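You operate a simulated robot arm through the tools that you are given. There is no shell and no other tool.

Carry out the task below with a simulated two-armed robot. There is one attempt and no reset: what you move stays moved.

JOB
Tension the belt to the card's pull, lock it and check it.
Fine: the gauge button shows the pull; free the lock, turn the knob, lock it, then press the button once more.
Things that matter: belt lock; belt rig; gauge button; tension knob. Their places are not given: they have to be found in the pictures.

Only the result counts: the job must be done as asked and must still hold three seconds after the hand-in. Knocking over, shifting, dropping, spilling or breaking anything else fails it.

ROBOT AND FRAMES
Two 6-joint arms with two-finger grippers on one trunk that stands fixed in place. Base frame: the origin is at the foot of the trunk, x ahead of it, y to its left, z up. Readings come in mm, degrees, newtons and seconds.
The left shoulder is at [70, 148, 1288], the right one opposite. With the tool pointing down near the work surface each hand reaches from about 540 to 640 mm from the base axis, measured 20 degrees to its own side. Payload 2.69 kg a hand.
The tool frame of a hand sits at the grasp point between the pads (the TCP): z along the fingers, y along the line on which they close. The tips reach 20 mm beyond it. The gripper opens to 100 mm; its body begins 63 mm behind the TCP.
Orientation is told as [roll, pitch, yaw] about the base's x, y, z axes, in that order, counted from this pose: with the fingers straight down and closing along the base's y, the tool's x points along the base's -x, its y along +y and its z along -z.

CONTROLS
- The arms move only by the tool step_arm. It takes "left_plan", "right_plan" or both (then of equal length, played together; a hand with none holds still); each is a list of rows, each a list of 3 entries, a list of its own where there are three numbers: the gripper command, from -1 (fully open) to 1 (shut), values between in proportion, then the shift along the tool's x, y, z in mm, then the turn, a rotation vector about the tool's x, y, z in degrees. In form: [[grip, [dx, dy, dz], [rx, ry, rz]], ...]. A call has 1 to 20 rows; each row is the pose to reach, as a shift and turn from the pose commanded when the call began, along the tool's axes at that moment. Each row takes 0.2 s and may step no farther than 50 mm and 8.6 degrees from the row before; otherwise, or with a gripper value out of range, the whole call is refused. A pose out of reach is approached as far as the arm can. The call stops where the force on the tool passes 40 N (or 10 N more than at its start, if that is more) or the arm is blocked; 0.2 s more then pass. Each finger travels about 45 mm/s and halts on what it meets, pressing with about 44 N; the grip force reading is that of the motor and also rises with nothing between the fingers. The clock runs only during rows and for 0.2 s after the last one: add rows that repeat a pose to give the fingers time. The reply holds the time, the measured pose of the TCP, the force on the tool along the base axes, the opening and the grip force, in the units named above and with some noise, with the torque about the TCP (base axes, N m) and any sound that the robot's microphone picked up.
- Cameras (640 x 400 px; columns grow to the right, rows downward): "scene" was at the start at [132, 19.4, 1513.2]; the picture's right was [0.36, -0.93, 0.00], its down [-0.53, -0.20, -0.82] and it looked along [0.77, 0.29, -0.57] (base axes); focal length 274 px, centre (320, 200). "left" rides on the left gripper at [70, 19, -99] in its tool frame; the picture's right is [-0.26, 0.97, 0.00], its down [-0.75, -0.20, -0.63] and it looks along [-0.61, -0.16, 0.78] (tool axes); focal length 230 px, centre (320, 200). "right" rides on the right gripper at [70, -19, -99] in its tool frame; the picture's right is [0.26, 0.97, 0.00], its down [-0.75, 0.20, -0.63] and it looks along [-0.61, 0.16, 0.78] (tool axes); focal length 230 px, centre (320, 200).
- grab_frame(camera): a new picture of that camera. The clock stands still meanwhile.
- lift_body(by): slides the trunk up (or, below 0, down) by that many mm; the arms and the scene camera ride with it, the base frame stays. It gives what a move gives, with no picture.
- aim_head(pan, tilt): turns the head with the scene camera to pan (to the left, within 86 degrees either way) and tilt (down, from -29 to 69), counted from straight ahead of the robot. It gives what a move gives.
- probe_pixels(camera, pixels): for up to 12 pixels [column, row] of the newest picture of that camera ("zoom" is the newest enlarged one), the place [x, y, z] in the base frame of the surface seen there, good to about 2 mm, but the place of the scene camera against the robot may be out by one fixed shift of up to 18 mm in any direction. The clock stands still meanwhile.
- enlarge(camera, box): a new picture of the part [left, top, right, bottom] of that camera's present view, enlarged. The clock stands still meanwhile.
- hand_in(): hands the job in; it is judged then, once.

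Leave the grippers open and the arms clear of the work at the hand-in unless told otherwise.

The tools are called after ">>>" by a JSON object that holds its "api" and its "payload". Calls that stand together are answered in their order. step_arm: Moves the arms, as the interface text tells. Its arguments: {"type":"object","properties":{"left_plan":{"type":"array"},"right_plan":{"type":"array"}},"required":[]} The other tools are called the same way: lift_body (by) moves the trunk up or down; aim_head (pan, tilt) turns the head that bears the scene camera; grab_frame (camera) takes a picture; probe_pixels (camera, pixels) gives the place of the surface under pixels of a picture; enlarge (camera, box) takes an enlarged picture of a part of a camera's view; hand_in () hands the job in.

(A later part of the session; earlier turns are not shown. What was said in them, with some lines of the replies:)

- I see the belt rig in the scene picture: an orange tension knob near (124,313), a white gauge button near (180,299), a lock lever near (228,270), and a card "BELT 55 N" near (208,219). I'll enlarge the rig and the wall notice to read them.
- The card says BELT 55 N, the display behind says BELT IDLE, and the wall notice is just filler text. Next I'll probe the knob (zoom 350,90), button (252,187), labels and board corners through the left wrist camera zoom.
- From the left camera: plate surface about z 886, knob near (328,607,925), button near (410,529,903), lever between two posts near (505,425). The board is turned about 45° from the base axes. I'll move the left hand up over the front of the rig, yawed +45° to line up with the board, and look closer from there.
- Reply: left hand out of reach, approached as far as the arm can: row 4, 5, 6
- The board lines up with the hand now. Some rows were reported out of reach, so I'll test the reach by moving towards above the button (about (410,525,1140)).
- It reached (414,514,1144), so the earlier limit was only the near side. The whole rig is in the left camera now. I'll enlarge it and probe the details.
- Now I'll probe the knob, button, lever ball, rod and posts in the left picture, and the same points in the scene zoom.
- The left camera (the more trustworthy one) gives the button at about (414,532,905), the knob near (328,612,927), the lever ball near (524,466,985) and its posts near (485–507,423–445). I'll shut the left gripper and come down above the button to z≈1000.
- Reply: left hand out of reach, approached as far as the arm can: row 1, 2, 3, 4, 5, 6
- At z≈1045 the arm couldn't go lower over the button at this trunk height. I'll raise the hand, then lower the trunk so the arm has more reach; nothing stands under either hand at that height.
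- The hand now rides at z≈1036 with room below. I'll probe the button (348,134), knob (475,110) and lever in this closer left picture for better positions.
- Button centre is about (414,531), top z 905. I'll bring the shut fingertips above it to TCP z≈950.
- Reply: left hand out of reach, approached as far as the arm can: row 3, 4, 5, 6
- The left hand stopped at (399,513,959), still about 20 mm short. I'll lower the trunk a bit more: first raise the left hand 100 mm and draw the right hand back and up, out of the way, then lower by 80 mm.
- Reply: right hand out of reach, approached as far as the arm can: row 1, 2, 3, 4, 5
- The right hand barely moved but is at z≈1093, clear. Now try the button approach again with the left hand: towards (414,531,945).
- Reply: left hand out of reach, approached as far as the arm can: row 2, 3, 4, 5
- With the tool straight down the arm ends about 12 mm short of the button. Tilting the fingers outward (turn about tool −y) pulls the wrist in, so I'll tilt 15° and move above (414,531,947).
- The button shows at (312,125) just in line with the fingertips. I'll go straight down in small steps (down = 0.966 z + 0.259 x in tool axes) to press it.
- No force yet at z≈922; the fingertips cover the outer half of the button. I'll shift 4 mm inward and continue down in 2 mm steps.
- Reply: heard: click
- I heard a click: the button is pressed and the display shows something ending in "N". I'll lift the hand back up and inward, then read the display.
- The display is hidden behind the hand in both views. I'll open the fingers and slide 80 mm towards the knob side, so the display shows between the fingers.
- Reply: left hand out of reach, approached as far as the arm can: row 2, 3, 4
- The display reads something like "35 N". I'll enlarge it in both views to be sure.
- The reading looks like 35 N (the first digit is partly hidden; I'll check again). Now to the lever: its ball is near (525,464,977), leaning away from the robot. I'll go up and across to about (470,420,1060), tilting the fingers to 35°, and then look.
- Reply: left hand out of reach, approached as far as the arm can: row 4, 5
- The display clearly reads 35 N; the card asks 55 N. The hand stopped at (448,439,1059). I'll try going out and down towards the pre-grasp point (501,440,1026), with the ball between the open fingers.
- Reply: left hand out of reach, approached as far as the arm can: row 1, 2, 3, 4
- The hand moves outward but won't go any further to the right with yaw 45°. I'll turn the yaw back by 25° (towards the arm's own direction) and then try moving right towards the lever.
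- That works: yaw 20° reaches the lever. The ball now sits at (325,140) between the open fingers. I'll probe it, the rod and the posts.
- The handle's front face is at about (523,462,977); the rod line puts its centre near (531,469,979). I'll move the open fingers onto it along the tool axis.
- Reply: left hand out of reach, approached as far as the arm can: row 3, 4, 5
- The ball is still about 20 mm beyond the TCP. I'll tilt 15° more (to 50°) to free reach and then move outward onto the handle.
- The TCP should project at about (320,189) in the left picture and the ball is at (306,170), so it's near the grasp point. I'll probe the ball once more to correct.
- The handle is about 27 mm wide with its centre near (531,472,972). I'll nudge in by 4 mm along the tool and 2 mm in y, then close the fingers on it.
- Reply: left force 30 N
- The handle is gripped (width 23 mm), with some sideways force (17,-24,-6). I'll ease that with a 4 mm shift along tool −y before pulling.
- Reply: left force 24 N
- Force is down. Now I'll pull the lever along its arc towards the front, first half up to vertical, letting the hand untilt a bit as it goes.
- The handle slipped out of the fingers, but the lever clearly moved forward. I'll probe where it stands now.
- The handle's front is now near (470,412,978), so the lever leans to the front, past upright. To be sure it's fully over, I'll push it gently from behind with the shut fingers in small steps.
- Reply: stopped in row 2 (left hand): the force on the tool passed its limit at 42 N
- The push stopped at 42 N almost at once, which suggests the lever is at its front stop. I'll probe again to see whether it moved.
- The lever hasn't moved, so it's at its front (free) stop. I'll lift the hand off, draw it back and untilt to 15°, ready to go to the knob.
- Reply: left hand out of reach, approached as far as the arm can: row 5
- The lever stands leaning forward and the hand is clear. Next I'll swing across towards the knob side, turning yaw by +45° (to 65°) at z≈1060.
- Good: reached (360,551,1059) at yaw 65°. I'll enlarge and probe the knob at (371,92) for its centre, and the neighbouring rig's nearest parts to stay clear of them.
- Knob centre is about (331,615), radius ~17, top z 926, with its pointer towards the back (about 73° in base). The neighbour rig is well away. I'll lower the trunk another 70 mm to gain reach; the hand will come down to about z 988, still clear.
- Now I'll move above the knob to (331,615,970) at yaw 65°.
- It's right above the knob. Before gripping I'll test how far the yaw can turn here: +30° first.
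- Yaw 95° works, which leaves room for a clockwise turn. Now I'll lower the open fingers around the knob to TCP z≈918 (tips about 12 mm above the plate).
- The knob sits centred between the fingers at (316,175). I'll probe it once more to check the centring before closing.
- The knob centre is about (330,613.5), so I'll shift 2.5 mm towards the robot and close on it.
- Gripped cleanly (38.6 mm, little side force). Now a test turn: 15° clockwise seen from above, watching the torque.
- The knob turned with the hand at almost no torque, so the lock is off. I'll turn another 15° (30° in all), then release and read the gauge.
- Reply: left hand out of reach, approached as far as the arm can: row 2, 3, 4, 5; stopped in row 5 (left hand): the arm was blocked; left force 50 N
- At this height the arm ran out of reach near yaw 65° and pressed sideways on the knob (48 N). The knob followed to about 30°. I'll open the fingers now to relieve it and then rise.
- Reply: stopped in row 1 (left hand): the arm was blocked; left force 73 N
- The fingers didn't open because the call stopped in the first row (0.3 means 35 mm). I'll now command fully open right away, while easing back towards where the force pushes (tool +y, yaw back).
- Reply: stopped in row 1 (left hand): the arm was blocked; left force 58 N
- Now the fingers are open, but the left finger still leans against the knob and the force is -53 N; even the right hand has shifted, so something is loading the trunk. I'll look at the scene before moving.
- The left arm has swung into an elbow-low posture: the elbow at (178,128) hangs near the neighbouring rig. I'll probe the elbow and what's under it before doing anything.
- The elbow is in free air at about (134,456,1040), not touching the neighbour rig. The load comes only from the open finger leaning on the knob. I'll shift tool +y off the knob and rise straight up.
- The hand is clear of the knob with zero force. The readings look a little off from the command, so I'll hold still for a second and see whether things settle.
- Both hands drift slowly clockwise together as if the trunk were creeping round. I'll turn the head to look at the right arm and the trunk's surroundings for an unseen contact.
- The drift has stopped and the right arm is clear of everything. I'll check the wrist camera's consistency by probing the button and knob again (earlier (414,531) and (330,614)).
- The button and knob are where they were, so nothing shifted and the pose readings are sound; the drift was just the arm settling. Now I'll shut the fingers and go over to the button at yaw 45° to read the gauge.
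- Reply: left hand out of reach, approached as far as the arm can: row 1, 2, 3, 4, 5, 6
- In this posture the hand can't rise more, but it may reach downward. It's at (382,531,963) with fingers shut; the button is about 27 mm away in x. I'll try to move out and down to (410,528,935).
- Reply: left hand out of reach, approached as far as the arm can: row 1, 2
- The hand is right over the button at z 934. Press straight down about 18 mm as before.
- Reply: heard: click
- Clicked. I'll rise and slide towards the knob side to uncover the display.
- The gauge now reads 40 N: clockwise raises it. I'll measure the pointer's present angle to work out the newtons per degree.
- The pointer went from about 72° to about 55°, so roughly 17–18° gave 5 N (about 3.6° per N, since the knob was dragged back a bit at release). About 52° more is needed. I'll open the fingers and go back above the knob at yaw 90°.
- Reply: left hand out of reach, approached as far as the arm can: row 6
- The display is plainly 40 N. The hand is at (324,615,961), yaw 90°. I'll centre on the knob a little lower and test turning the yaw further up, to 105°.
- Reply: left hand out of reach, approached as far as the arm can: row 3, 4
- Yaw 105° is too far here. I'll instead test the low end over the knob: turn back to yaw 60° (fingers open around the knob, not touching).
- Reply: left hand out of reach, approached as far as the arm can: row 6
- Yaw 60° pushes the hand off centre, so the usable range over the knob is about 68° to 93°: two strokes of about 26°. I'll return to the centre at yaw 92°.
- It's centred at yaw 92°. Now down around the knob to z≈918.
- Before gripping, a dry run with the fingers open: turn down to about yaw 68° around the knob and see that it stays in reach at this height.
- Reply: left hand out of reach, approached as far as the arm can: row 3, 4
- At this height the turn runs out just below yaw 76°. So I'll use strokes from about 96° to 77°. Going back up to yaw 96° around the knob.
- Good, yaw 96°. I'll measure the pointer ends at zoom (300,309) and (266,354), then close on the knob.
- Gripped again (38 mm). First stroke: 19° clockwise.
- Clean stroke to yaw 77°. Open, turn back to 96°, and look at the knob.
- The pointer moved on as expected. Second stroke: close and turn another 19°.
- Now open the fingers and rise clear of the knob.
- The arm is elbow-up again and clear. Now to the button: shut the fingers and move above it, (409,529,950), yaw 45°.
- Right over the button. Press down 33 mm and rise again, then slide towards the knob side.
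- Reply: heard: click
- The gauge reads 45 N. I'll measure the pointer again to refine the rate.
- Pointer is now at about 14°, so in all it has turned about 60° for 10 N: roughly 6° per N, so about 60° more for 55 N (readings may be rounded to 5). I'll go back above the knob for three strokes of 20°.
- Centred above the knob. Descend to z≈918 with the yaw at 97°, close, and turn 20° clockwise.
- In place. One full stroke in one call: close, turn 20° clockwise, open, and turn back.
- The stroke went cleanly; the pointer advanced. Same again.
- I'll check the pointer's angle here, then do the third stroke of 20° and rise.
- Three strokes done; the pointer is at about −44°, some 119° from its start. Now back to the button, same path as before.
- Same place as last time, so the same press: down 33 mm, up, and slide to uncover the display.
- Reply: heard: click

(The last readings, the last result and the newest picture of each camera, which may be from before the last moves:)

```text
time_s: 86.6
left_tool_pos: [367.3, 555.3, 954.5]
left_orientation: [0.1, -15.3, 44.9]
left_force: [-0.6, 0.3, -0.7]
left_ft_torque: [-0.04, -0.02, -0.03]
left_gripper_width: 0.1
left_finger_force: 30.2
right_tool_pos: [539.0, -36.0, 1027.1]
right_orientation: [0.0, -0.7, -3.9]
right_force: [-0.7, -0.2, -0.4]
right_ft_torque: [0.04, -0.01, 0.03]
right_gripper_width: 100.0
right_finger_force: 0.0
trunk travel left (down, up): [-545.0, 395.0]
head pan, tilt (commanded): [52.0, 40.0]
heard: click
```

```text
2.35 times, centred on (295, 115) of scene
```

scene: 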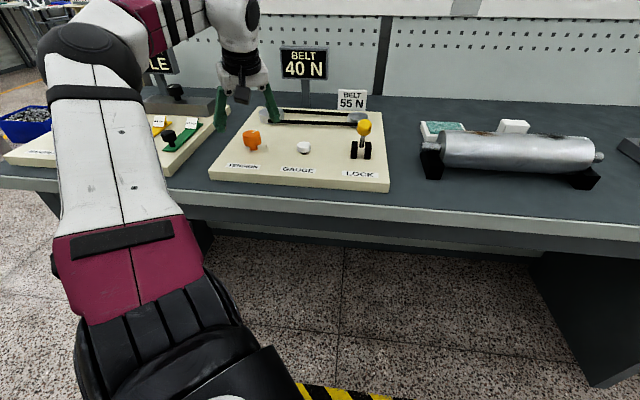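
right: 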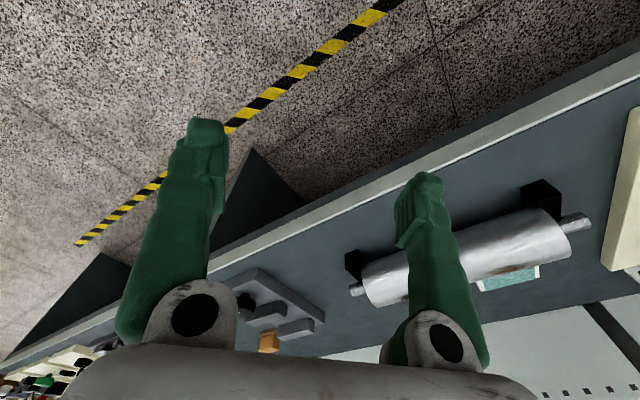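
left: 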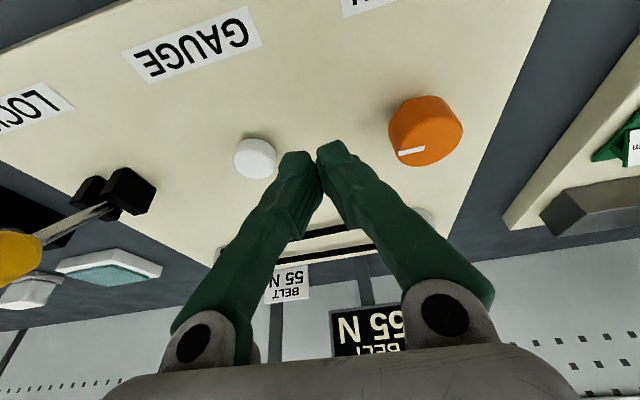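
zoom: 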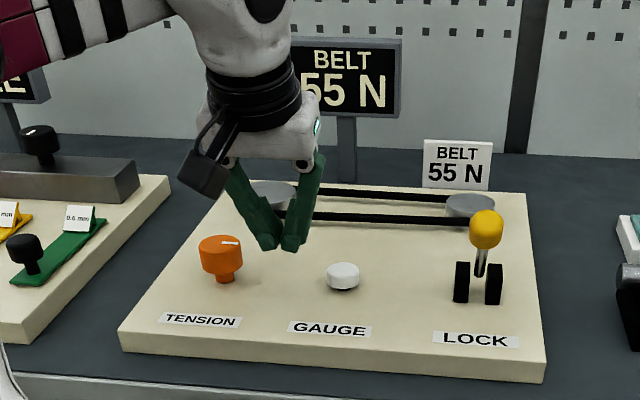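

The gauge reads 55 N, matching the card. Now lock it: the lever must go back over. I'll raise the trunk 70 mm (the height where I reached the lever before), then bring the shut fingers round to the front of the lever.

>>> {"api": "lift_body", "payload": {"by": 70}}

>>> {"api": "step_arm", "payload": {"left_plan": [[1, [12, -32, -8], [1.65, 0, 6.0]], [1, [24, -65, -14], [3.3, 0, 12.0]], [1, [36, -98, -20], [5, 0, 18.1]], [1, [48.6, -130.8, -23.6], [6.6, 0, 24.1]], [1, [48.6, -130.8, -23.6], [6.6, 0, 24.1]]]}}

>>> {"api": "grab_frame", "payload": {"camera": "left"}}

>>> {"api": "grab_frame", "payload": {"camera": "scene"}}

```text
time_s: 87.7
left_tool_pos: [370.3, 552.8, 1024.6]
left_orientation: [0.2, -15.2, 44.7]
left_force: [0.1, -0.3, -1.4]
left_ft_torque: [0.02, 0.02, 0.0]
left_gripper_width: 0.0
left_finger_force: 29.5
right_tool_pos: [539.3, -36.8, 1096.6]
right_orientation: [0.0, -0.7, -4.0]
right_force: [0.3, -0.6, 0.6]
right_ft_torque: [0.0, -0.02, -0.03]
right_gripper_width: 99.9
right_finger_force: 0.0
trunk travel left (down, up): [-615.0, 325.0]
head pan, tilt (commanded): [52.0, 40.0]
```

```text
time_s: 88.9
left_tool_pos: [424.8, 422.2, 1033.4]
left_orientation: [0.1, -15.1, 19.7]
left_force: [-0.2, 0.6, 1.0]
left_ft_torque: [0.02, 0.0, -0.04]
left_gripper_width: 0.0
left_finger_force: 29.2
right_tool_pos: [539.6, -37.4, 1096.4]
right_orientation: [0.1, -0.7, -4.1]
right_force: [-0.8, -0.1, -0.3]
right_ft_torque: [0.02, -0.01, 0.02]
right_gripper_width: 100.0
right_finger_force: 0.1
trunk travel left (down, up): [-615.0, 325.0]
head pan, tilt (commanded): [52.0, 40.0]
```

```text
taken
```

left: 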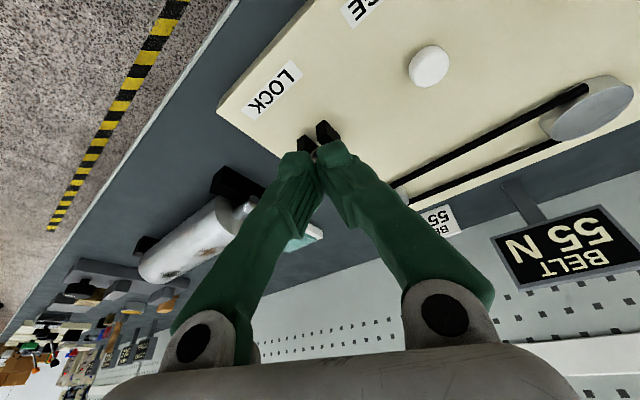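

```text
taken
```

scene: 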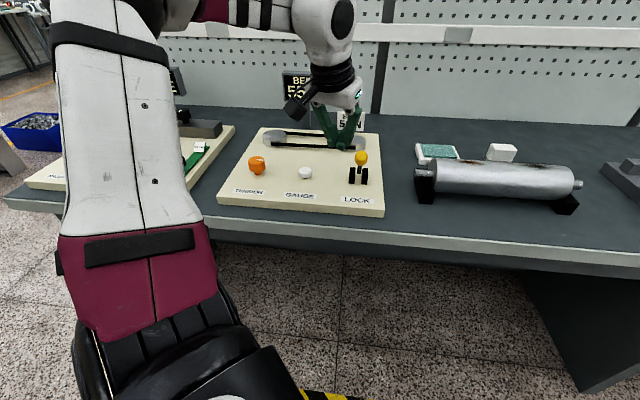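

The display shows 55 N. Now I'll tilt the fingers to 45° and move to just in front of the lever handle (handle centre about (477,420,978)).

>>> {"api": "step_arm", "payload": {"left_plan": [[1, [3, -9, 0], [0, -7.5, 0]], [1, [6, -18, 3], [0, -15, 0]], [1, [9, -27, 6], [0, -22.5, 0]], [1, [10.9, -36.5, 10.6], [0, -30, 0]], [1, [10.9, -36.5, 10.6], [0, -30, 0]]]}}

>>> {"api": "grab_frame", "payload": {"camera": "left"}}

>>> {"api": "grab_frame", "payload": {"camera": "scene"}}

```text
time_s: 90.1
left_tool_pos: [428.6, 385.8, 1020.1]
left_orientation: [0.2, -45.3, 19.6]
left_force: [-0.2, -0.4, 0.4]
left_ft_torque: [0.01, -0.01, 0.0]
left_gripper_width: 0.0
left_finger_force: 29.8
right_tool_pos: [539.2, -38.0, 1096.5]
right_orientation: [0.1, -0.6, -4.1]
right_force: [-0.2, 0.0, -0.6]
right_ft_torque: [0.02, 0.0, 0.01]
right_gripper_width: 100.1
right_finger_force: 0.0
trunk travel left (down, up): [-615.0, 325.0]
head pan, tilt (commanded): [52.0, 40.0]
```

```text
taken
```

left: 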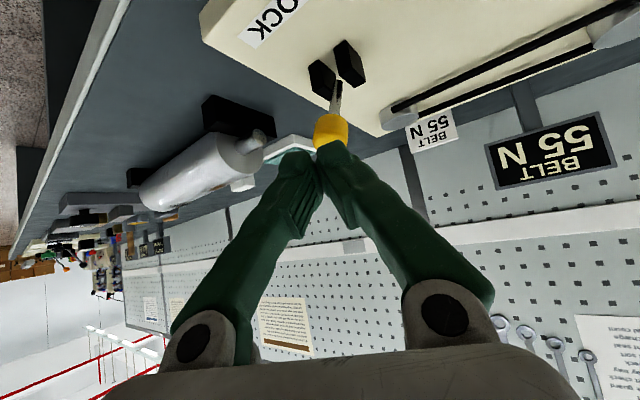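

```text
taken
```

scene: 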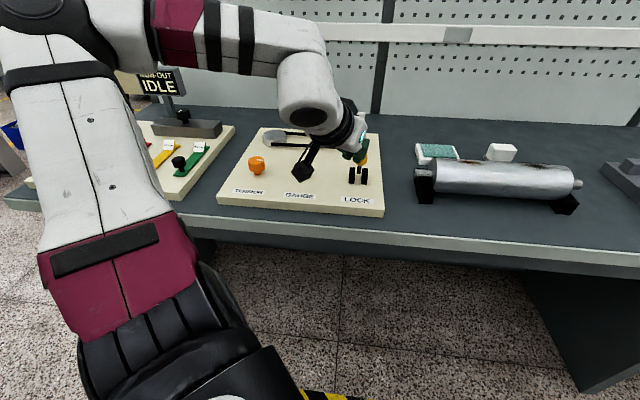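

The handle shows at (331,130), just beyond the fingertips. I'll probe it for its exact place.

>>> {"api": "probe_pixels", "payload": {"camera": "left", "pixels": [[331, 122], [331, 132], [320, 130], [344, 130], [331, 142], [336, 105], [338, 90], [322, 75], [348, 60]]}}

>>> {"api": "enlarge", "payload": {"camera": "left", "box": [260, 30, 400, 180]}}

```text
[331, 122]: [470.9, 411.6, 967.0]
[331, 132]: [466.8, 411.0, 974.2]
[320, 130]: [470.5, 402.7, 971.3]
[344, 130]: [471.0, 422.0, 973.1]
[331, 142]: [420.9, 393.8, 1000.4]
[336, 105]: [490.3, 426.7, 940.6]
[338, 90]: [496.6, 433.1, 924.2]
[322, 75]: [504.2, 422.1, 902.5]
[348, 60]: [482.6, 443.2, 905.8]
```

```text
2.67 times, centred on (330, 105) of left
```

zoom: 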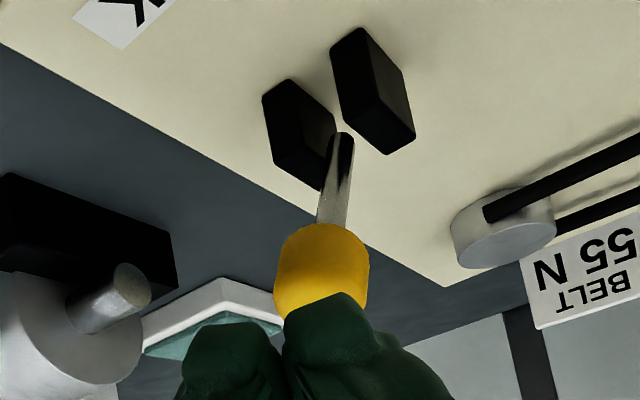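

The handle's front face is near (467,411,973). I'll bring the fingertips to its height just in front, then push along the lever's swing direction, first to about upright.

>>> {"api": "step_arm", "payload": {"left_plan": [[1, [8, 0.5, 15], [0, 0, 0]], [1, [15.4, 0.95, 29.9], [0, 0, 0]], [1, [9.1, 5.3, 36.3], [0, 0, 0]], [1, [2.1, 9.7, 42.0], [0, 0, 0]], [1, [-5.7, 14.1, 47.0], [0, 0, 0]], [1, [-13.5, 18.5, 52.0], [0, 0, 0]]]}}

>>> {"api": "grab_frame", "payload": {"camera": "left"}}

>>> {"api": "enlarge", "payload": {"camera": "scene", "box": [230, 60, 400, 230]}}

```text
time_s: 91.5
left_tool_pos: [463.7, 417.0, 996.4]
left_orientation: [0.3, -45.4, 19.6]
left_force: [-6.1, -4.5, 6.7]
left_ft_torque: [-0.15, 0.03, -0.05]
left_gripper_width: 0.0
left_finger_force: 29.3
right_tool_pos: [536.3, -39.7, 1097.5]
right_orientation: [0.2, -0.8, -4.0]
right_force: [-0.4, -0.4, 1.2]
right_ft_torque: [0.01, -0.04, 0.01]
right_gripper_width: 99.8
right_finger_force: 0.1
trunk travel left (down, up): [-615.0, 325.0]
head pan, tilt (commanded): [52.0, 40.0]
```

```text
taken
```

left: 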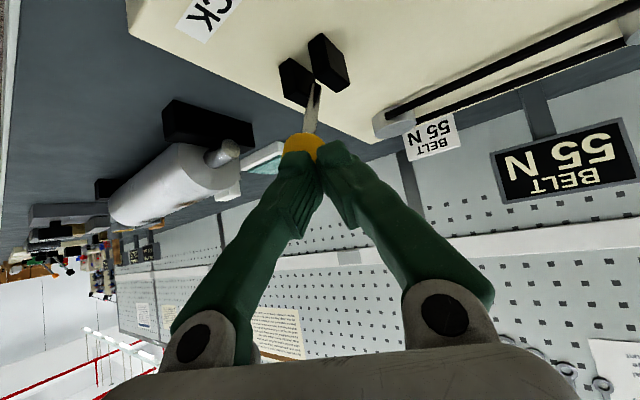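

```text
2.35 times, centred on (315, 145) of scene
```

zoom: 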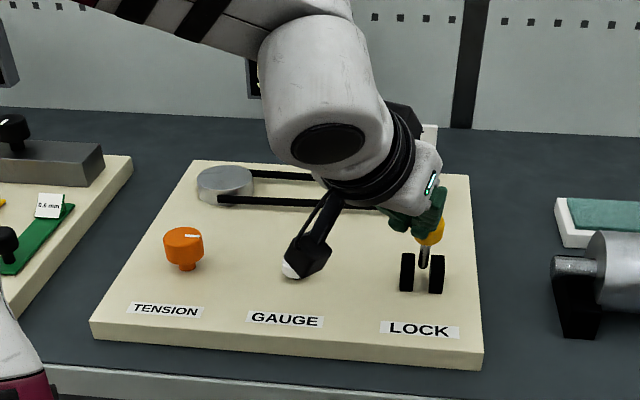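

The lever is moving with about 10 N of push. I'll keep pushing on past upright, slightly lower so the tips stay on the handle.

>>> {"api": "step_arm", "payload": {"left_plan": [[1, [-5.6, 4.4, 7.1], [0, 0, 0]], [1, [-11.9, 8.75, 13.5], [0, 0, 0]], [1, [-16.9, 13.1, 21.3], [0, 0, 0]], [1, [-21, 17.5, 29.8], [0, 0, 0]]]}}

>>> {"api": "grab_frame", "payload": {"camera": "left"}}

>>> {"api": "enlarge", "payload": {"camera": "scene", "box": [230, 60, 400, 230]}}

```text
time_s: 92.2
left_tool_pos: [479.3, 433.6, 1005.5]
left_orientation: [-0.6, -46.9, 20.2]
left_force: [-12.3, -4.1, 34.8]
left_ft_torque: [-0.52, -0.05, 0.35]
left_gripper_width: 0.1
left_finger_force: 29.8
right_tool_pos: [532.6, -39.6, 1101.0]
right_orientation: [0.3, -1.0, -3.8]
right_force: [-0.2, 0.8, -1.3]
right_ft_torque: [-0.07, 0.0, 0.02]
right_gripper_width: 99.9
right_finger_force: 0.1
trunk travel left (down, up): [-615.0, 325.0]
head pan, tilt (commanded): [52.0, 40.0]
stopped in row 3 (left hand): the force on the tool passed its limit at 42 N (the readings are from after the stop); the commanded pose is now the measured one
```

```text
taken
```

left: 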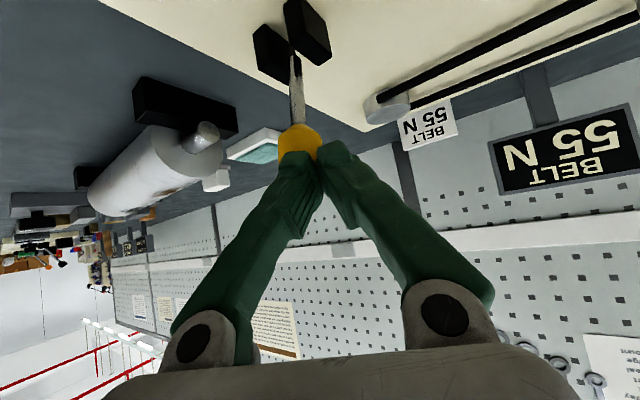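

```text
2.35 times, centred on (315, 145) of scene
```

zoom: 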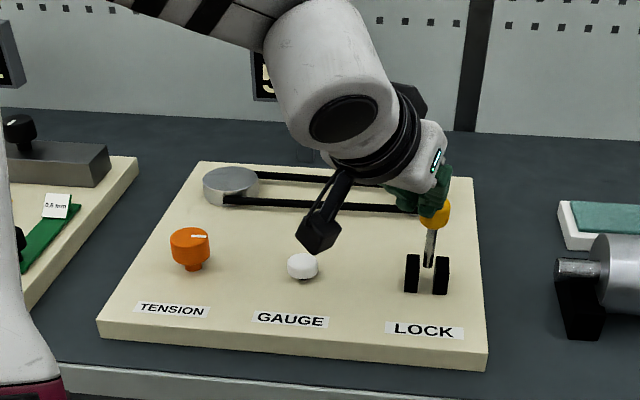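

The push stopped at 42 N, mostly upward: the tips have ridden onto the handle's top. I'll probe where the lever is now.

>>> {"api": "probe_pixels", "payload": {"camera": "left", "pixels": [[299, 132], [299, 142], [290, 138], [308, 138], [298, 110], [296, 90], [294, 70]]}}

>>> {"api": "enlarge", "payload": {"camera": "left", "box": [230, 20, 370, 180]}}

```text
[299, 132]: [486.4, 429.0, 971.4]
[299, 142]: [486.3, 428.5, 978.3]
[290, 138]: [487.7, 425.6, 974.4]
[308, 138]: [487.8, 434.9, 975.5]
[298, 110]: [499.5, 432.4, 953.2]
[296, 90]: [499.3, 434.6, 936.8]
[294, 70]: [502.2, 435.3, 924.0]
```

```text
2.50 times, centred on (300, 100) of left
```

zoom: 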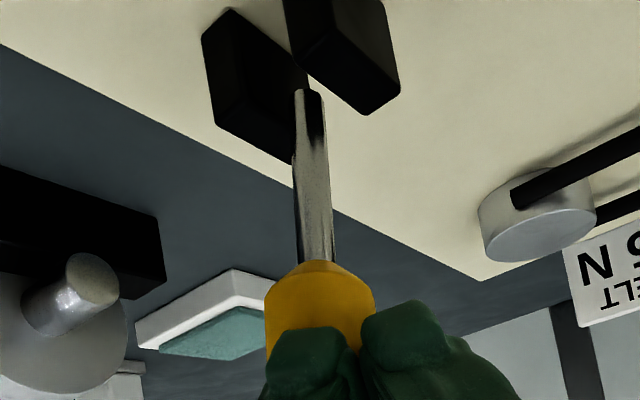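

The rod is now about upright. The tips should push lower on the handle. I'll back off inward, drop to tip height ~967, and look before pushing again.

>>> {"api": "step_arm", "payload": {"left_plan": [[1, [3.3, -4.3, -9.3], [0, 0, 0]], [1, [17, -12.9, -21.2], [0, 0, 0]], [1, [24, -14.6, -18], [0, 0, 0]], [1, [29.2, -16.4, -13.6], [0, 0, 0]]]}}

>>> {"api": "grab_frame", "payload": {"camera": "left"}}

```text
time_s: 93.2
left_tool_pos: [459.4, 407.8, 987.5]
left_orientation: [-0.2, -46.1, 19.9]
left_force: [-7.0, -2.6, 14.8]
left_ft_torque: [0.01, -0.07, 0.0]
left_gripper_width: 5.9
left_finger_force: 29.2
right_tool_pos: [534.9, -38.7, 1099.6]
right_orientation: [0.3, -0.8, -4.0]
right_force: [0.4, 0.0, 1.1]
right_ft_torque: [-0.01, 0.01, -0.01]
right_gripper_width: 100.2
right_finger_force: 0.0
trunk travel left (down, up): [-615.0, 325.0]
head pan, tilt (commanded): [52.0, 40.0]
```

```text
taken
```

left: 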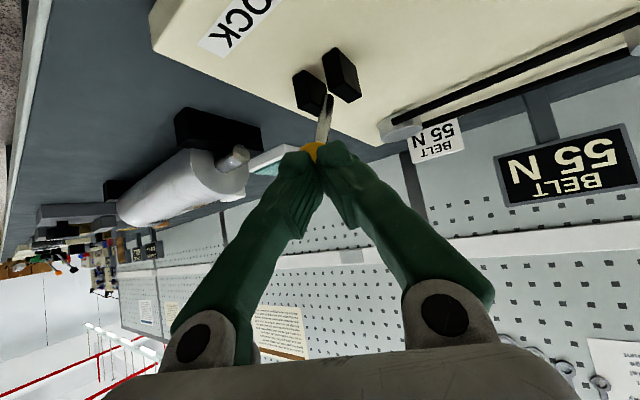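

The handle has wedged slightly between the fingertips and the lever came back to the front. Gripping it is surer, since pushing outward drives the handle deeper into the fingers. I'll back off along the tool axis and open.

>>> {"api": "step_arm", "payload": {"left_plan": [[1, [0, 0, -18], [0, 0, 0]], [0, [0, 0, -36], [0, 0, 0]], [-0.6, [0, 0, -40], [0, 0, 0]], [-0.6, [0, 0, -40], [0, 0, 0]], [-0.6, [0, 0, -40], [0, 0, 0]], [-0.6, [0, 0, -40], [0, 0, 0]]]}}

>>> {"api": "grab_frame", "payload": {"camera": "left"}}

```text
time_s: 94.6
left_tool_pos: [436.4, 401.4, 1010.8]
left_orientation: [0.0, -45.7, 19.8]
left_force: [0.1, 0.0, 0.2]
left_ft_torque: [0.02, 0.02, -0.01]
left_gripper_width: 80.3
left_finger_force: 0.1
right_tool_pos: [538.9, -37.7, 1096.8]
right_orientation: [0.2, -0.6, -4.0]
right_force: [0.2, 0.8, -0.2]
right_ft_torque: [-0.01, -0.02, 0.01]
right_gripper_width: 99.8
right_finger_force: 0.1
trunk travel left (down, up): [-615.0, 325.0]
head pan, tilt (commanded): [52.0, 40.0]
```

```text
taken
```

left: 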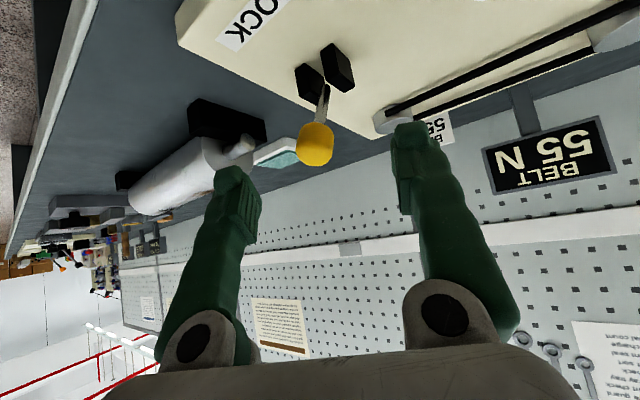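

Clear. The handle stands at (315,145) between the fingers. Probe it again.

>>> {"api": "probe_pixels", "payload": {"camera": "left", "pixels": [[315, 130], [315, 145], [315, 160], [301, 145], [329, 145], [323, 105], [325, 95]]}}

```text
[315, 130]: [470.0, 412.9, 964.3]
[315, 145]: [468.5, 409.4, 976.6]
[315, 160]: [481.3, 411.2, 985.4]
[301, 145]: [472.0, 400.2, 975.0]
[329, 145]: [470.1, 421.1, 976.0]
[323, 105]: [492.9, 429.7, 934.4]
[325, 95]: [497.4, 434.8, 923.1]
```

Handle centre about (478,419,975). I'll advance so that it sits well inside the fingers, and close.

>>> {"api": "step_arm", "payload": {"left_plan": [[-0.6, [-3, 1.2, 22], [0, 0, 0]], [-0.6, [-5.9, 2.4, 44], [0, 0, 0]], [-0.6, [-5.9, 2.4, 65], [0, 0, 0]], [-0.6, [-5.9, 2.4, 65], [0, 0, 0]], [0.2, [-5.9, 2.4, 65], [0, 0, 0]], [1, [-5.9, 2.4, 65], [0, 0, 0]], [1, [-5.9, 2.4, 65], [0, 0, 0]], [1, [-5.9, 2.4, 65], [0, 0, 0]], [1, [-5.9, 2.4, 65], [0, 0, 0]]]}}

>>> {"api": "grab_frame", "payload": {"camera": "left"}}

```text
time_s: 96.6
left_tool_pos: [486.3, 415.2, 969.6]
left_orientation: [0.1, -45.6, 19.6]
left_force: [15.4, -18.6, -7.4]
left_ft_torque: [-0.18, 0.2, -0.03]
left_gripper_width: 20.8
left_finger_force: 36.2
right_tool_pos: [543.6, -41.0, 1092.0]
right_orientation: [0.4, -0.4, -4.1]
right_force: [0.0, -0.2, -0.1]
right_ft_torque: [0.03, 0.0, 0.01]
right_gripper_width: 99.8
right_finger_force: 0.0
trunk travel left (down, up): [-615.0, 325.0]
head pan, tilt (commanded): [52.0, 40.0]
```

```text
taken
```

left: 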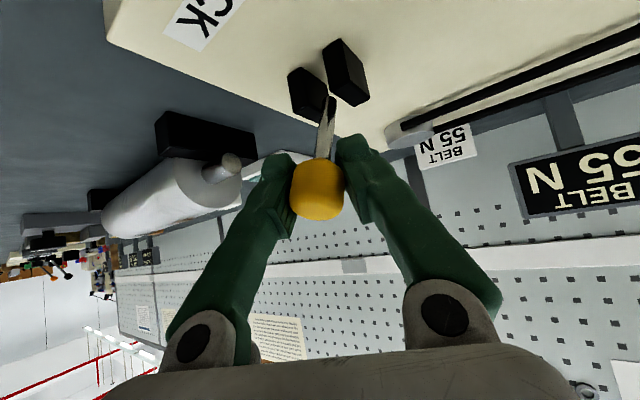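

Gripped (21 mm) with the handle well inside. Now push it over along the arc, easing the sideways force by 4 mm and adding a little tilt for reach; first to just past upright.

>>> {"api": "step_arm", "payload": {"left_plan": [[1, [0, -4, 0], [0, 0, 0]], [1, [-8.7, 0.6, 4.9], [0, -1, 0]], [1, [-16.3, 5, 10.3], [0, -2, 0]], [1, [-23.2, 9.6, 16.6], [0, -3, 0]], [1, [-29.1, 14, 23.8], [0, -4, 0]]]}}

>>> {"api": "grab_frame", "payload": {"camera": "left"}}

```text
time_s: 97.8
left_tool_pos: [514.3, 437.8, 975.4]
left_orientation: [0.4, -49.7, 19.1]
left_force: [3.2, -29.4, -5.0]
left_ft_torque: [-0.58, 1.14, 0.24]
left_gripper_width: 18.1
left_finger_force: 42.9
right_tool_pos: [540.0, -45.3, 1094.3]
right_orientation: [0.5, -0.5, -4.1]
right_force: [0.3, -0.3, 0.0]
right_ft_torque: [0.01, -0.02, -0.02]
right_gripper_width: 99.9
right_finger_force: 0.0
trunk travel left (down, up): [-615.0, 325.0]
head pan, tilt (commanded): [52.0, 40.0]
```

```text
taken
```

left: 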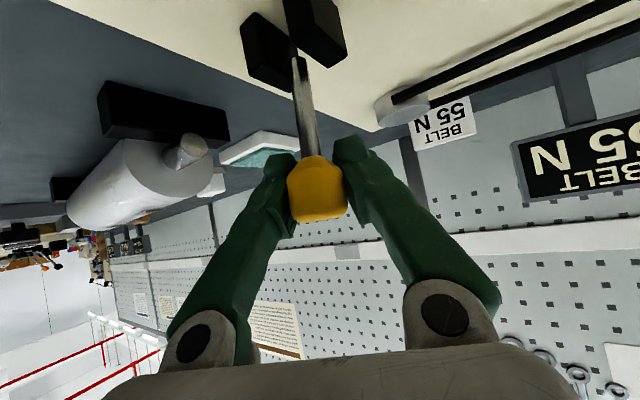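

The lever is past upright and still held. Some side force in y; I'll ease that 5 mm and push on to the back stop.

>>> {"api": "step_arm", "payload": {"left_plan": [[1, [0, -5, 0], [0, 0, 0]], [1, [-4.3, -0.5, 8.3], [0, 0, 0]], [1, [-7.5, 3.9, 17.1], [0, 0, 0]], [1, [-9.5, 8.1, 26.5], [0, 0, 0]], [1, [-10.5, 10, 31], [0, 0, 0]]]}}

>>> {"api": "grab_frame", "payload": {"camera": "left"}}

>>> {"api": "enlarge", "payload": {"camera": "scene", "box": [230, 60, 400, 230]}}

```text
time_s: 99.0
left_tool_pos: [539.7, 458.4, 966.6]
left_orientation: [0.5, -50.0, 19.2]
left_force: [8.2, -24.8, 7.2]
left_ft_torque: [-0.24, 1.2, 0.43]
left_gripper_width: 11.7
left_finger_force: 38.9
right_tool_pos: [540.7, -46.2, 1094.8]
right_orientation: [0.5, -0.6, -4.2]
right_force: [-0.6, -0.9, 1.0]
right_ft_torque: [0.02, -0.02, 0.0]
right_gripper_width: 99.9
right_finger_force: 0.1
trunk travel left (down, up): [-615.0, 325.0]
head pan, tilt (commanded): [52.0, 40.0]
```

```text
taken
```

left: 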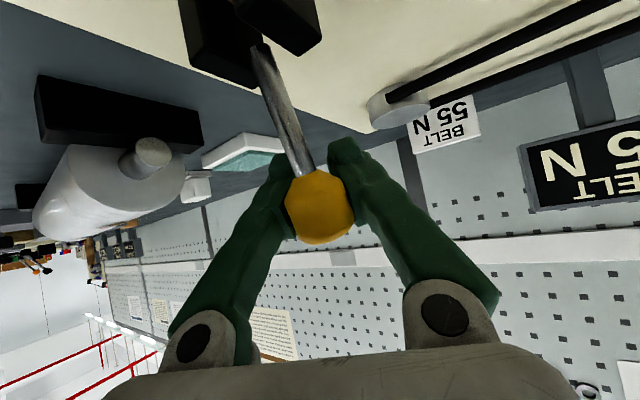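

```text
2.35 times, centred on (315, 145) of scene
```

zoom: 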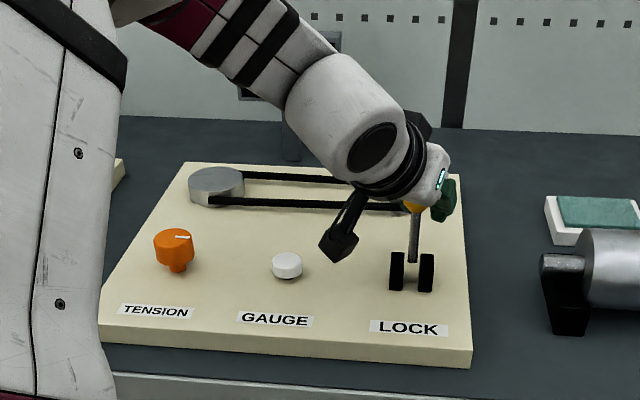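

The lever leans well back now. I'll probe the rod and handle to compare with its first (locked) place: then the rod front was at (519,457,947) and (514,451,934).

>>> {"api": "probe_pixels", "payload": {"camera": "left", "pixels": [[320, 195], [320, 210], [300, 155], [292, 135], [283, 110], [273, 85], [320, 232]]}}

```text
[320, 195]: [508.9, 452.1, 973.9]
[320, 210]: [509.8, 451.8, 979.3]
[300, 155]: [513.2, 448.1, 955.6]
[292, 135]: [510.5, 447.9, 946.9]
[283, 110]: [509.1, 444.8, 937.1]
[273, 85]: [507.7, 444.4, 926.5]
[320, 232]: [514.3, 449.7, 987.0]
```

The lever is about halfway from upright to its locked place, and the handle has slid towards the palm. I'll open the fingers and see whether it stays or drops over by itself.

>>> {"api": "step_arm", "payload": {"left_plan": [[-0.6, [0, 0, 0], [0, 0, 0]], [-0.6, [0, 0, 0], [0, 0, 0]], [-0.6, [0, 0, 0], [0, 0, 0]], [-0.6, [0, 0, 0], [0, 0, 0]], [-0.6, [0, 0, 0], [0, 0, 0]]]}}

>>> {"api": "grab_frame", "payload": {"camera": "left"}}

```text
time_s: 100.2
left_tool_pos: [537.9, 464.7, 963.1]
left_orientation: [0.0, -49.9, 19.8]
left_force: [0.9, -0.2, 0.1]
left_ft_torque: [0.02, -0.02, 0.01]
left_gripper_width: 80.1
left_finger_force: 0.1
right_tool_pos: [540.0, -38.3, 1097.6]
right_orientation: [0.2, -0.5, -4.0]
right_force: [0.2, 0.5, -1.0]
right_ft_torque: [0.0, 0.0, 0.04]
right_gripper_width: 100.1
right_finger_force: 0.1
trunk travel left (down, up): [-615.0, 325.0]
head pan, tilt (commanded): [52.0, 40.0]
```

```text
taken
```

left: 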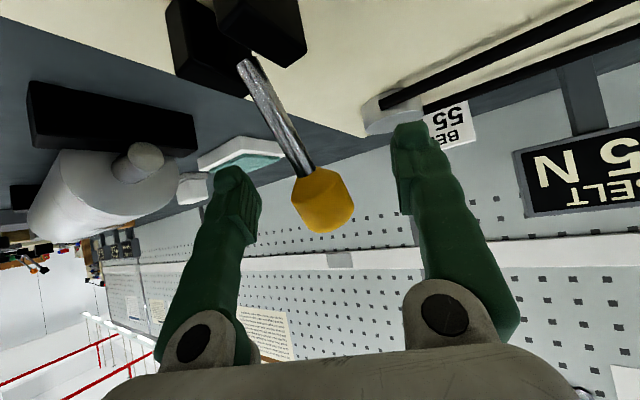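

>>> {"api": "probe_pixels", "payload": {"camera": "left", "pixels": [[322, 185], [322, 200], [322, 215], [295, 155], [283, 130], [270, 105], [258, 80], [337, 200], [308, 200]]}}

>>> {"api": "enlarge", "payload": {"camera": "scene", "box": [230, 60, 400, 230]}}

```text
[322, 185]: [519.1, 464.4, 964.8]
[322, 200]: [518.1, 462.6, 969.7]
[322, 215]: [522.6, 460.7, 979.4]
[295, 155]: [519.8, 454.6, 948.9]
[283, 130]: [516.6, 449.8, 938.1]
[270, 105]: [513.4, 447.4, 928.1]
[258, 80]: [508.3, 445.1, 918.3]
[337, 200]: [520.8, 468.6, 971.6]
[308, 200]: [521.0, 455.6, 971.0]
```

```text
2.35 times, centred on (315, 145) of scene
```

zoom: 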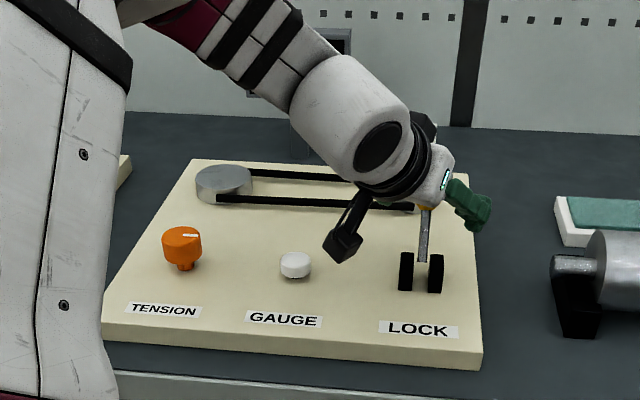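

On release the lever dropped over by itself; the rod and handle are back at the locked position (within 2 mm of the start). Now I'll draw the hand back along its axis with the fingers open.

>>> {"api": "step_arm", "payload": {"left_plan": [[-0.6, [0, 0, -15], [0, 0, 0]], [-0.6, [0, 0, -32], [0, 0, 0]], [-0.6, [0, 0, -50], [0, 0, 0]], [-0.6, [0, 0, -68], [0, 0, 0]], [-0.6, [0, 0, -85], [0, 0, 0]]]}}

>>> {"api": "grab_frame", "payload": {"camera": "left"}}

>>> {"api": "grab_frame", "payload": {"camera": "scene"}}

```text
time_s: 101.4
left_tool_pos: [475.1, 444.0, 1017.9]
left_orientation: [-0.2, -49.8, 20.0]
left_force: [0.4, -0.7, -0.8]
left_ft_torque: [-0.01, -0.04, -0.02]
left_gripper_width: 79.9
left_finger_force: 0.0
right_tool_pos: [538.5, -37.5, 1097.6]
right_orientation: [0.1, -0.5, -4.1]
right_force: [0.2, 0.3, -0.2]
right_ft_torque: [-0.01, -0.01, 0.0]
right_gripper_width: 99.8
right_finger_force: 0.1
trunk travel left (down, up): [-615.0, 325.0]
head pan, tilt (commanded): [52.0, 40.0]
```

```text
taken
```

left: 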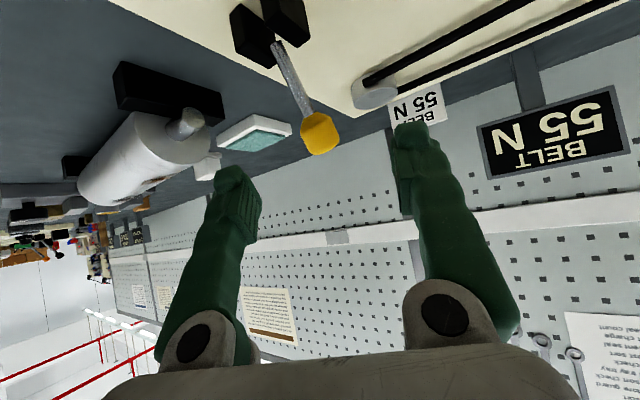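

```text
taken
```

scene: 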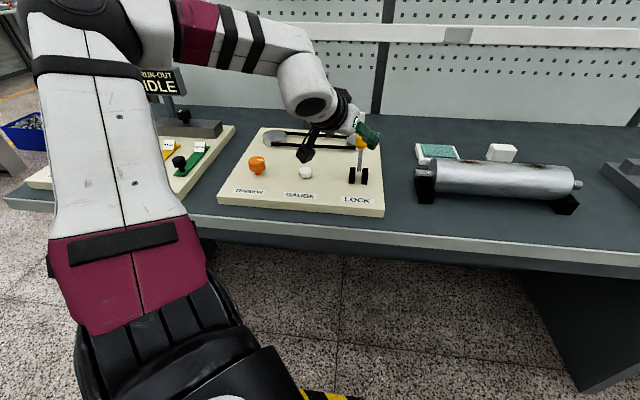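

Hand clear; the lever stays back. Now to the last gauge press: first draw inward and untilt to 15°.

>>> {"api": "step_arm", "payload": {"left_plan": [[-0.6, [4, 0.4, -9.5], [0, 7, 0]], [-0.6, [8, 0.8, -19], [0, 14, 0]], [0, [12, 1.2, -28.5], [0, 21, 0]], [0.5, [16, 1.6, -38], [0, 28, 0]], [1, [20.4, 2, -47.3], [0, 35, 0]], [1, [20.4, 2, -47.3], [0, 35, 0]]]}}

>>> {"api": "grab_frame", "payload": {"camera": "scene"}}

```text
time_s: 102.8
left_tool_pos: [429.1, 428.6, 1032.4]
left_orientation: [-0.2, -14.6, 19.8]
left_force: [0.2, 0.1, -0.6]
left_ft_torque: [-0.01, 0.01, 0.01]
left_gripper_width: 0.2
left_finger_force: 5.1
right_tool_pos: [540.0, -38.2, 1095.5]
right_orientation: [0.1, -0.6, -4.0]
right_force: [0.3, 0.0, 0.4]
right_ft_torque: [-0.02, -0.02, -0.03]
right_gripper_width: 100.0
right_finger_force: 0.1
trunk travel left (down, up): [-615.0, 325.0]
head pan, tilt (commanded): [52.0, 40.0]
```

```text
taken
```

scene: 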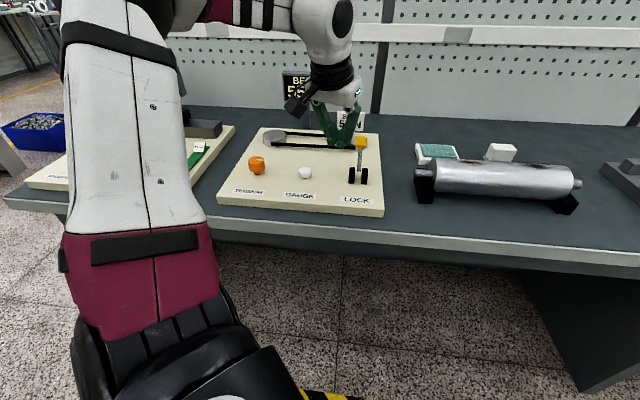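

Next above the button: (408,529,955), yaw 45°, fingers shut.

>>> {"api": "step_arm", "payload": {"left_plan": [[1, [1, 25, 10], [-1.6, 0, -6]], [1, [2, 50, 25], [-3.2, 0, -12.1]], [1, [3, 75, 45], [-4.7, 0, -18.1]], [1, [5.2, 101.4, 65], [-6.3, 0, -24.2]], [1, [5.2, 101.4, 78.2], [-6.3, 0, -24.2]], [1, [5.2, 101.4, 78.2], [-6.3, 0, -24.2]]]}}

>>> {"api": "grab_frame", "payload": {"camera": "left"}}

```text
time_s: 104.2
left_tool_pos: [408.6, 530.3, 954.1]
left_orientation: [0.0, -14.7, 44.9]
left_force: [0.0, -0.1, -0.3]
left_ft_torque: [-0.02, -0.04, -0.02]
left_gripper_width: 0.0
left_finger_force: 29.6
right_tool_pos: [540.2, -36.8, 1096.8]
right_orientation: [0.1, -0.7, -4.1]
right_force: [0.6, 0.1, -0.1]
right_ft_torque: [0.03, 0.02, -0.01]
right_gripper_width: 99.9
right_finger_force: 0.1
trunk travel left (down, up): [-615.0, 325.0]
head pan, tilt (commanded): [52.0, 40.0]
```

```text
taken
```

left: 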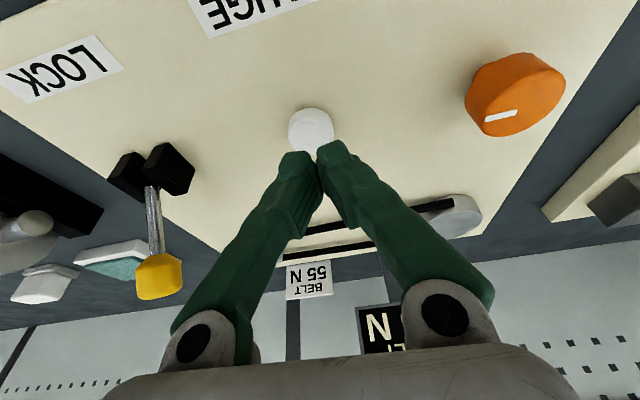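

The lever looks exactly as at the start (leaning back). The fingertips are over the button. Press down about 38 mm, rise, and slide aside to see the display.

>>> {"api": "step_arm", "payload": {"left_plan": [[1, [6.3, 0, 24.2], [0, 0, 0]], [1, [8.4, 0, 31.9], [0, 0, 0]], [1, [9.3, 0, 35.3], [0, 0, 0]], [1, [9.8, 0, 37.6], [0, 0, 0]], [1, [6.3, 0, 24.2], [0, 0, 0]], [1, [0, 0, 0], [0, 0, 0]], [1, [6, 15, -18], [0, 0, 0]], [1, [12, 35, -25], [0, 0, 0]]]}}

>>> {"api": "grab_frame", "payload": {"camera": "left"}}

>>> {"api": "enlarge", "payload": {"camera": "scene", "box": [210, 50, 400, 220]}}

```text
time_s: 106.0
left_tool_pos: [370.3, 542.9, 976.0]
left_orientation: [-0.2, -14.7, 44.9]
left_force: [-0.3, -0.2, -0.1]
left_ft_torque: [-0.02, -0.03, 0.0]
left_gripper_width: 0.0
left_finger_force: 29.6
right_tool_pos: [538.1, -35.4, 1097.5]
right_orientation: [0.0, -0.5, -4.0]
right_force: [0.8, -0.3, -0.1]
right_ft_torque: [-0.03, 0.02, -0.02]
right_gripper_width: 100.3
right_finger_force: 0.0
trunk travel left (down, up): [-615.0, 325.0]
head pan, tilt (commanded): [52.0, 40.0]
heard: click
```

```text
taken
```

left: 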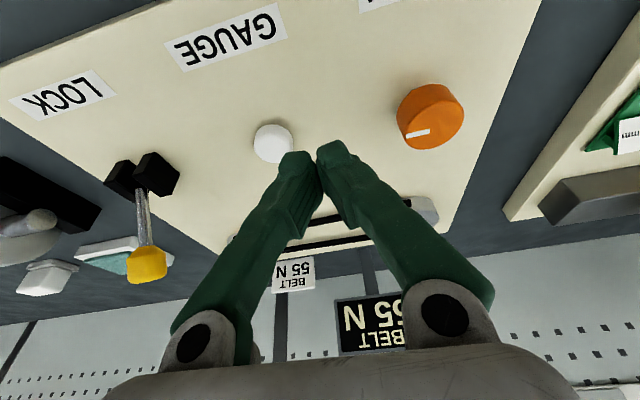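

```text
2.35 times, centred on (305, 135) of scene
```

zoom: 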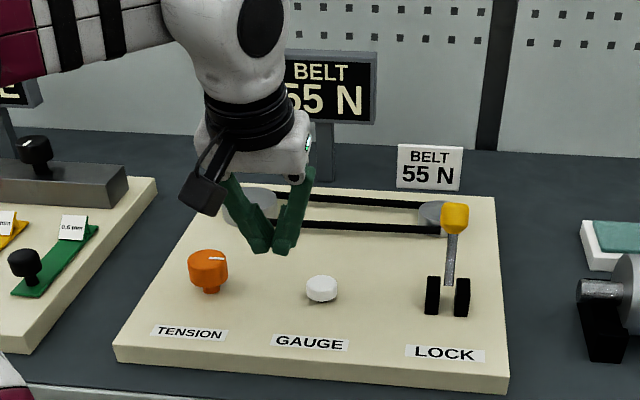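

Click heard, display 55 N, lever in the locked position. Now I'll rise, open the fingers and draw the arm clear, then check the whole rig.

>>> {"api": "step_arm", "payload": {"left_plan": [[1, [-5, 0, -20], [0, 0, 0]], [0.5, [-10, 0, -40], [0, 0, 0]], [0, [-10, 0, -62], [0, 0, 0]], [-1, [5, -5, -80], [0, 0, 0]], [-1, [25, -10, -95], [0, 0, 0]], [-1, [45, -15, -110], [0, 0, 0]], [-1, [60, -20, -120], [0, 0, 0]], [-1, [60, -20, -120], [0, 0, 0]]]}}

>>> {"api": "grab_frame", "payload": {"camera": "scene"}}

>>> {"api": "grab_frame", "payload": {"camera": "left"}}

```text
time_s: 107.8
left_tool_pos: [341.5, 461.7, 1074.7]
left_orientation: [-0.1, -14.7, 44.8]
left_force: [-0.4, 0.3, 0.2]
left_ft_torque: [0.04, 0.01, 0.02]
left_gripper_width: 100.3
left_finger_force: 0.1
left hand out of reach, approached as far as the arm can: row 5, 6, 7, 8
right_tool_pos: [539.1, -39.6, 1097.2]
right_orientation: [0.1, -0.7, -4.1]
right_force: [0.1, -0.3, -0.1]
right_ft_torque: [0.01, -0.01, 0.0]
right_gripper_width: 100.2
right_finger_force: 0.0
trunk travel left (down, up): [-615.0, 325.0]
head pan, tilt (commanded): [52.0, 40.0]
```

```text
taken
```

scene: 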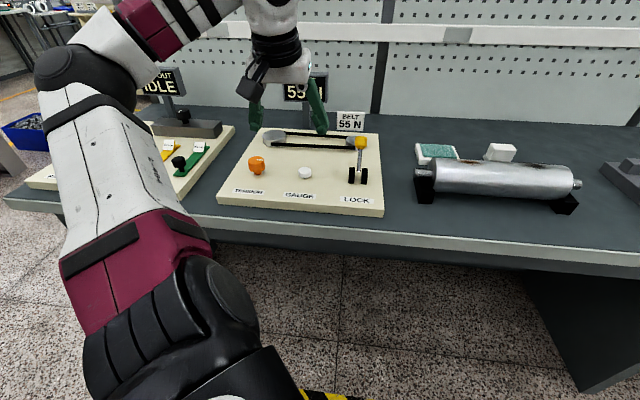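

```text
taken
```

left: 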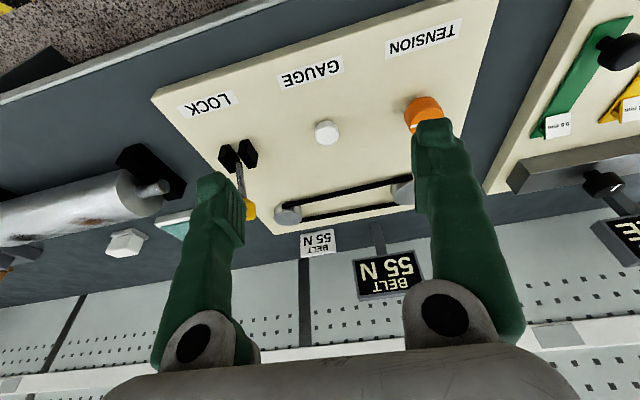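

The display reads BELT 55 N, the lever is locked back, and the grippers are open above the rig. I'll raise the trunk 150 mm to take both arms well clear and have a last look.

>>> {"api": "lift_body", "payload": {"by": 150}}

>>> {"api": "grab_frame", "payload": {"camera": "scene"}}

>>> {"api": "enlarge", "payload": {"camera": "scene", "box": [220, 130, 400, 290]}}

>>> {"api": "grab_frame", "payload": {"camera": "left"}}

```text
time_s: 109.6
left_tool_pos: [340.3, 463.4, 1224.5]
left_orientation: [0.0, -14.6, 44.8]
left_force: [-1.5, 0.0, 0.0]
left_ft_torque: [-0.02, 0.0, 0.01]
left_gripper_width: 100.1
left_finger_force: 0.0
right_tool_pos: [538.3, -37.9, 1247.1]
right_orientation: [0.1, -0.6, -4.0]
right_force: [0.3, 0.2, -0.5]
right_ft_torque: [0.05, -0.01, -0.02]
right_gripper_width: 100.1
right_finger_force: 0.1
trunk travel left (down, up): [-765.0, 175.0]
head pan, tilt (commanded): [52.0, 40.0]
```

```text
taken
```

scene: 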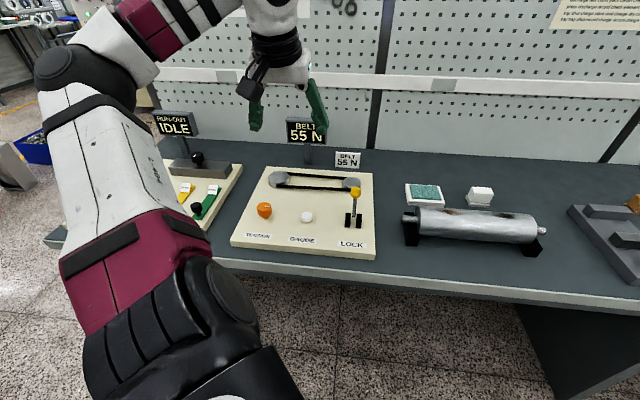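

```text
2.50 times, centred on (310, 210) of scene
```

zoom: 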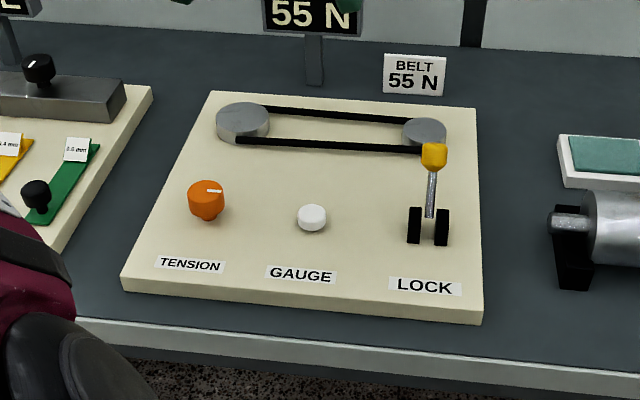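

```text
taken
```

left: 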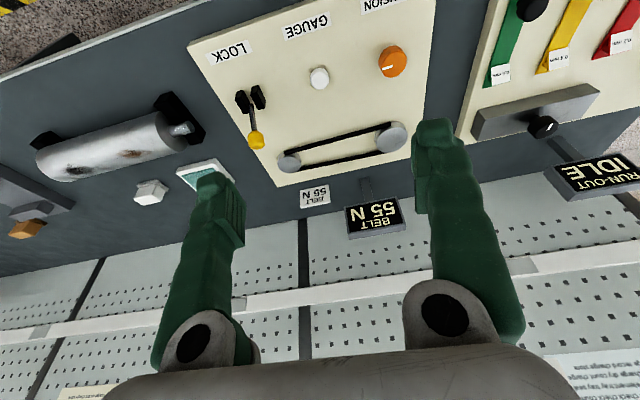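

Everything is in order: the last gauge press (after locking) shows 55 N as on the card. The lever is back in the locked place, nothing else has moved, both grippers are open, and the arms are clear. I'm handing it in.

>>> {"api": "hand_in", "payload": {}}

```text
The job is handed in.
```

The belt is set to 55 N, as the card asks, and the lock lever is back in its locked position. A last press of the gauge button after locking showed BELT 55 N. The hand-in was accepted, but I got no verdict back.

- **Tension:** the gauge started at 35 N. I freed the lock and turned the knob about 120° clockwise, and the readings went 40, 45, then 55 N. Every reading was a multiple of 5, so the display may round and the true pull could be a newton or two off.
- **Lock:** the lever first came back from upright when I pushed it, so I gripped it and pushed it over. It dropped into place, within about 2 mm of where it stood at the start.
- **Rough moment:** during the first knob turn the arm ran out of reach and pressed sideways on the knob with up to 70 N. I backed it off. Checks afterwards showed the knob and button where they had been.
- **At hand-in:** both grippers were open and the arms were raised clear of the bench. Nothing else in view had shifted.
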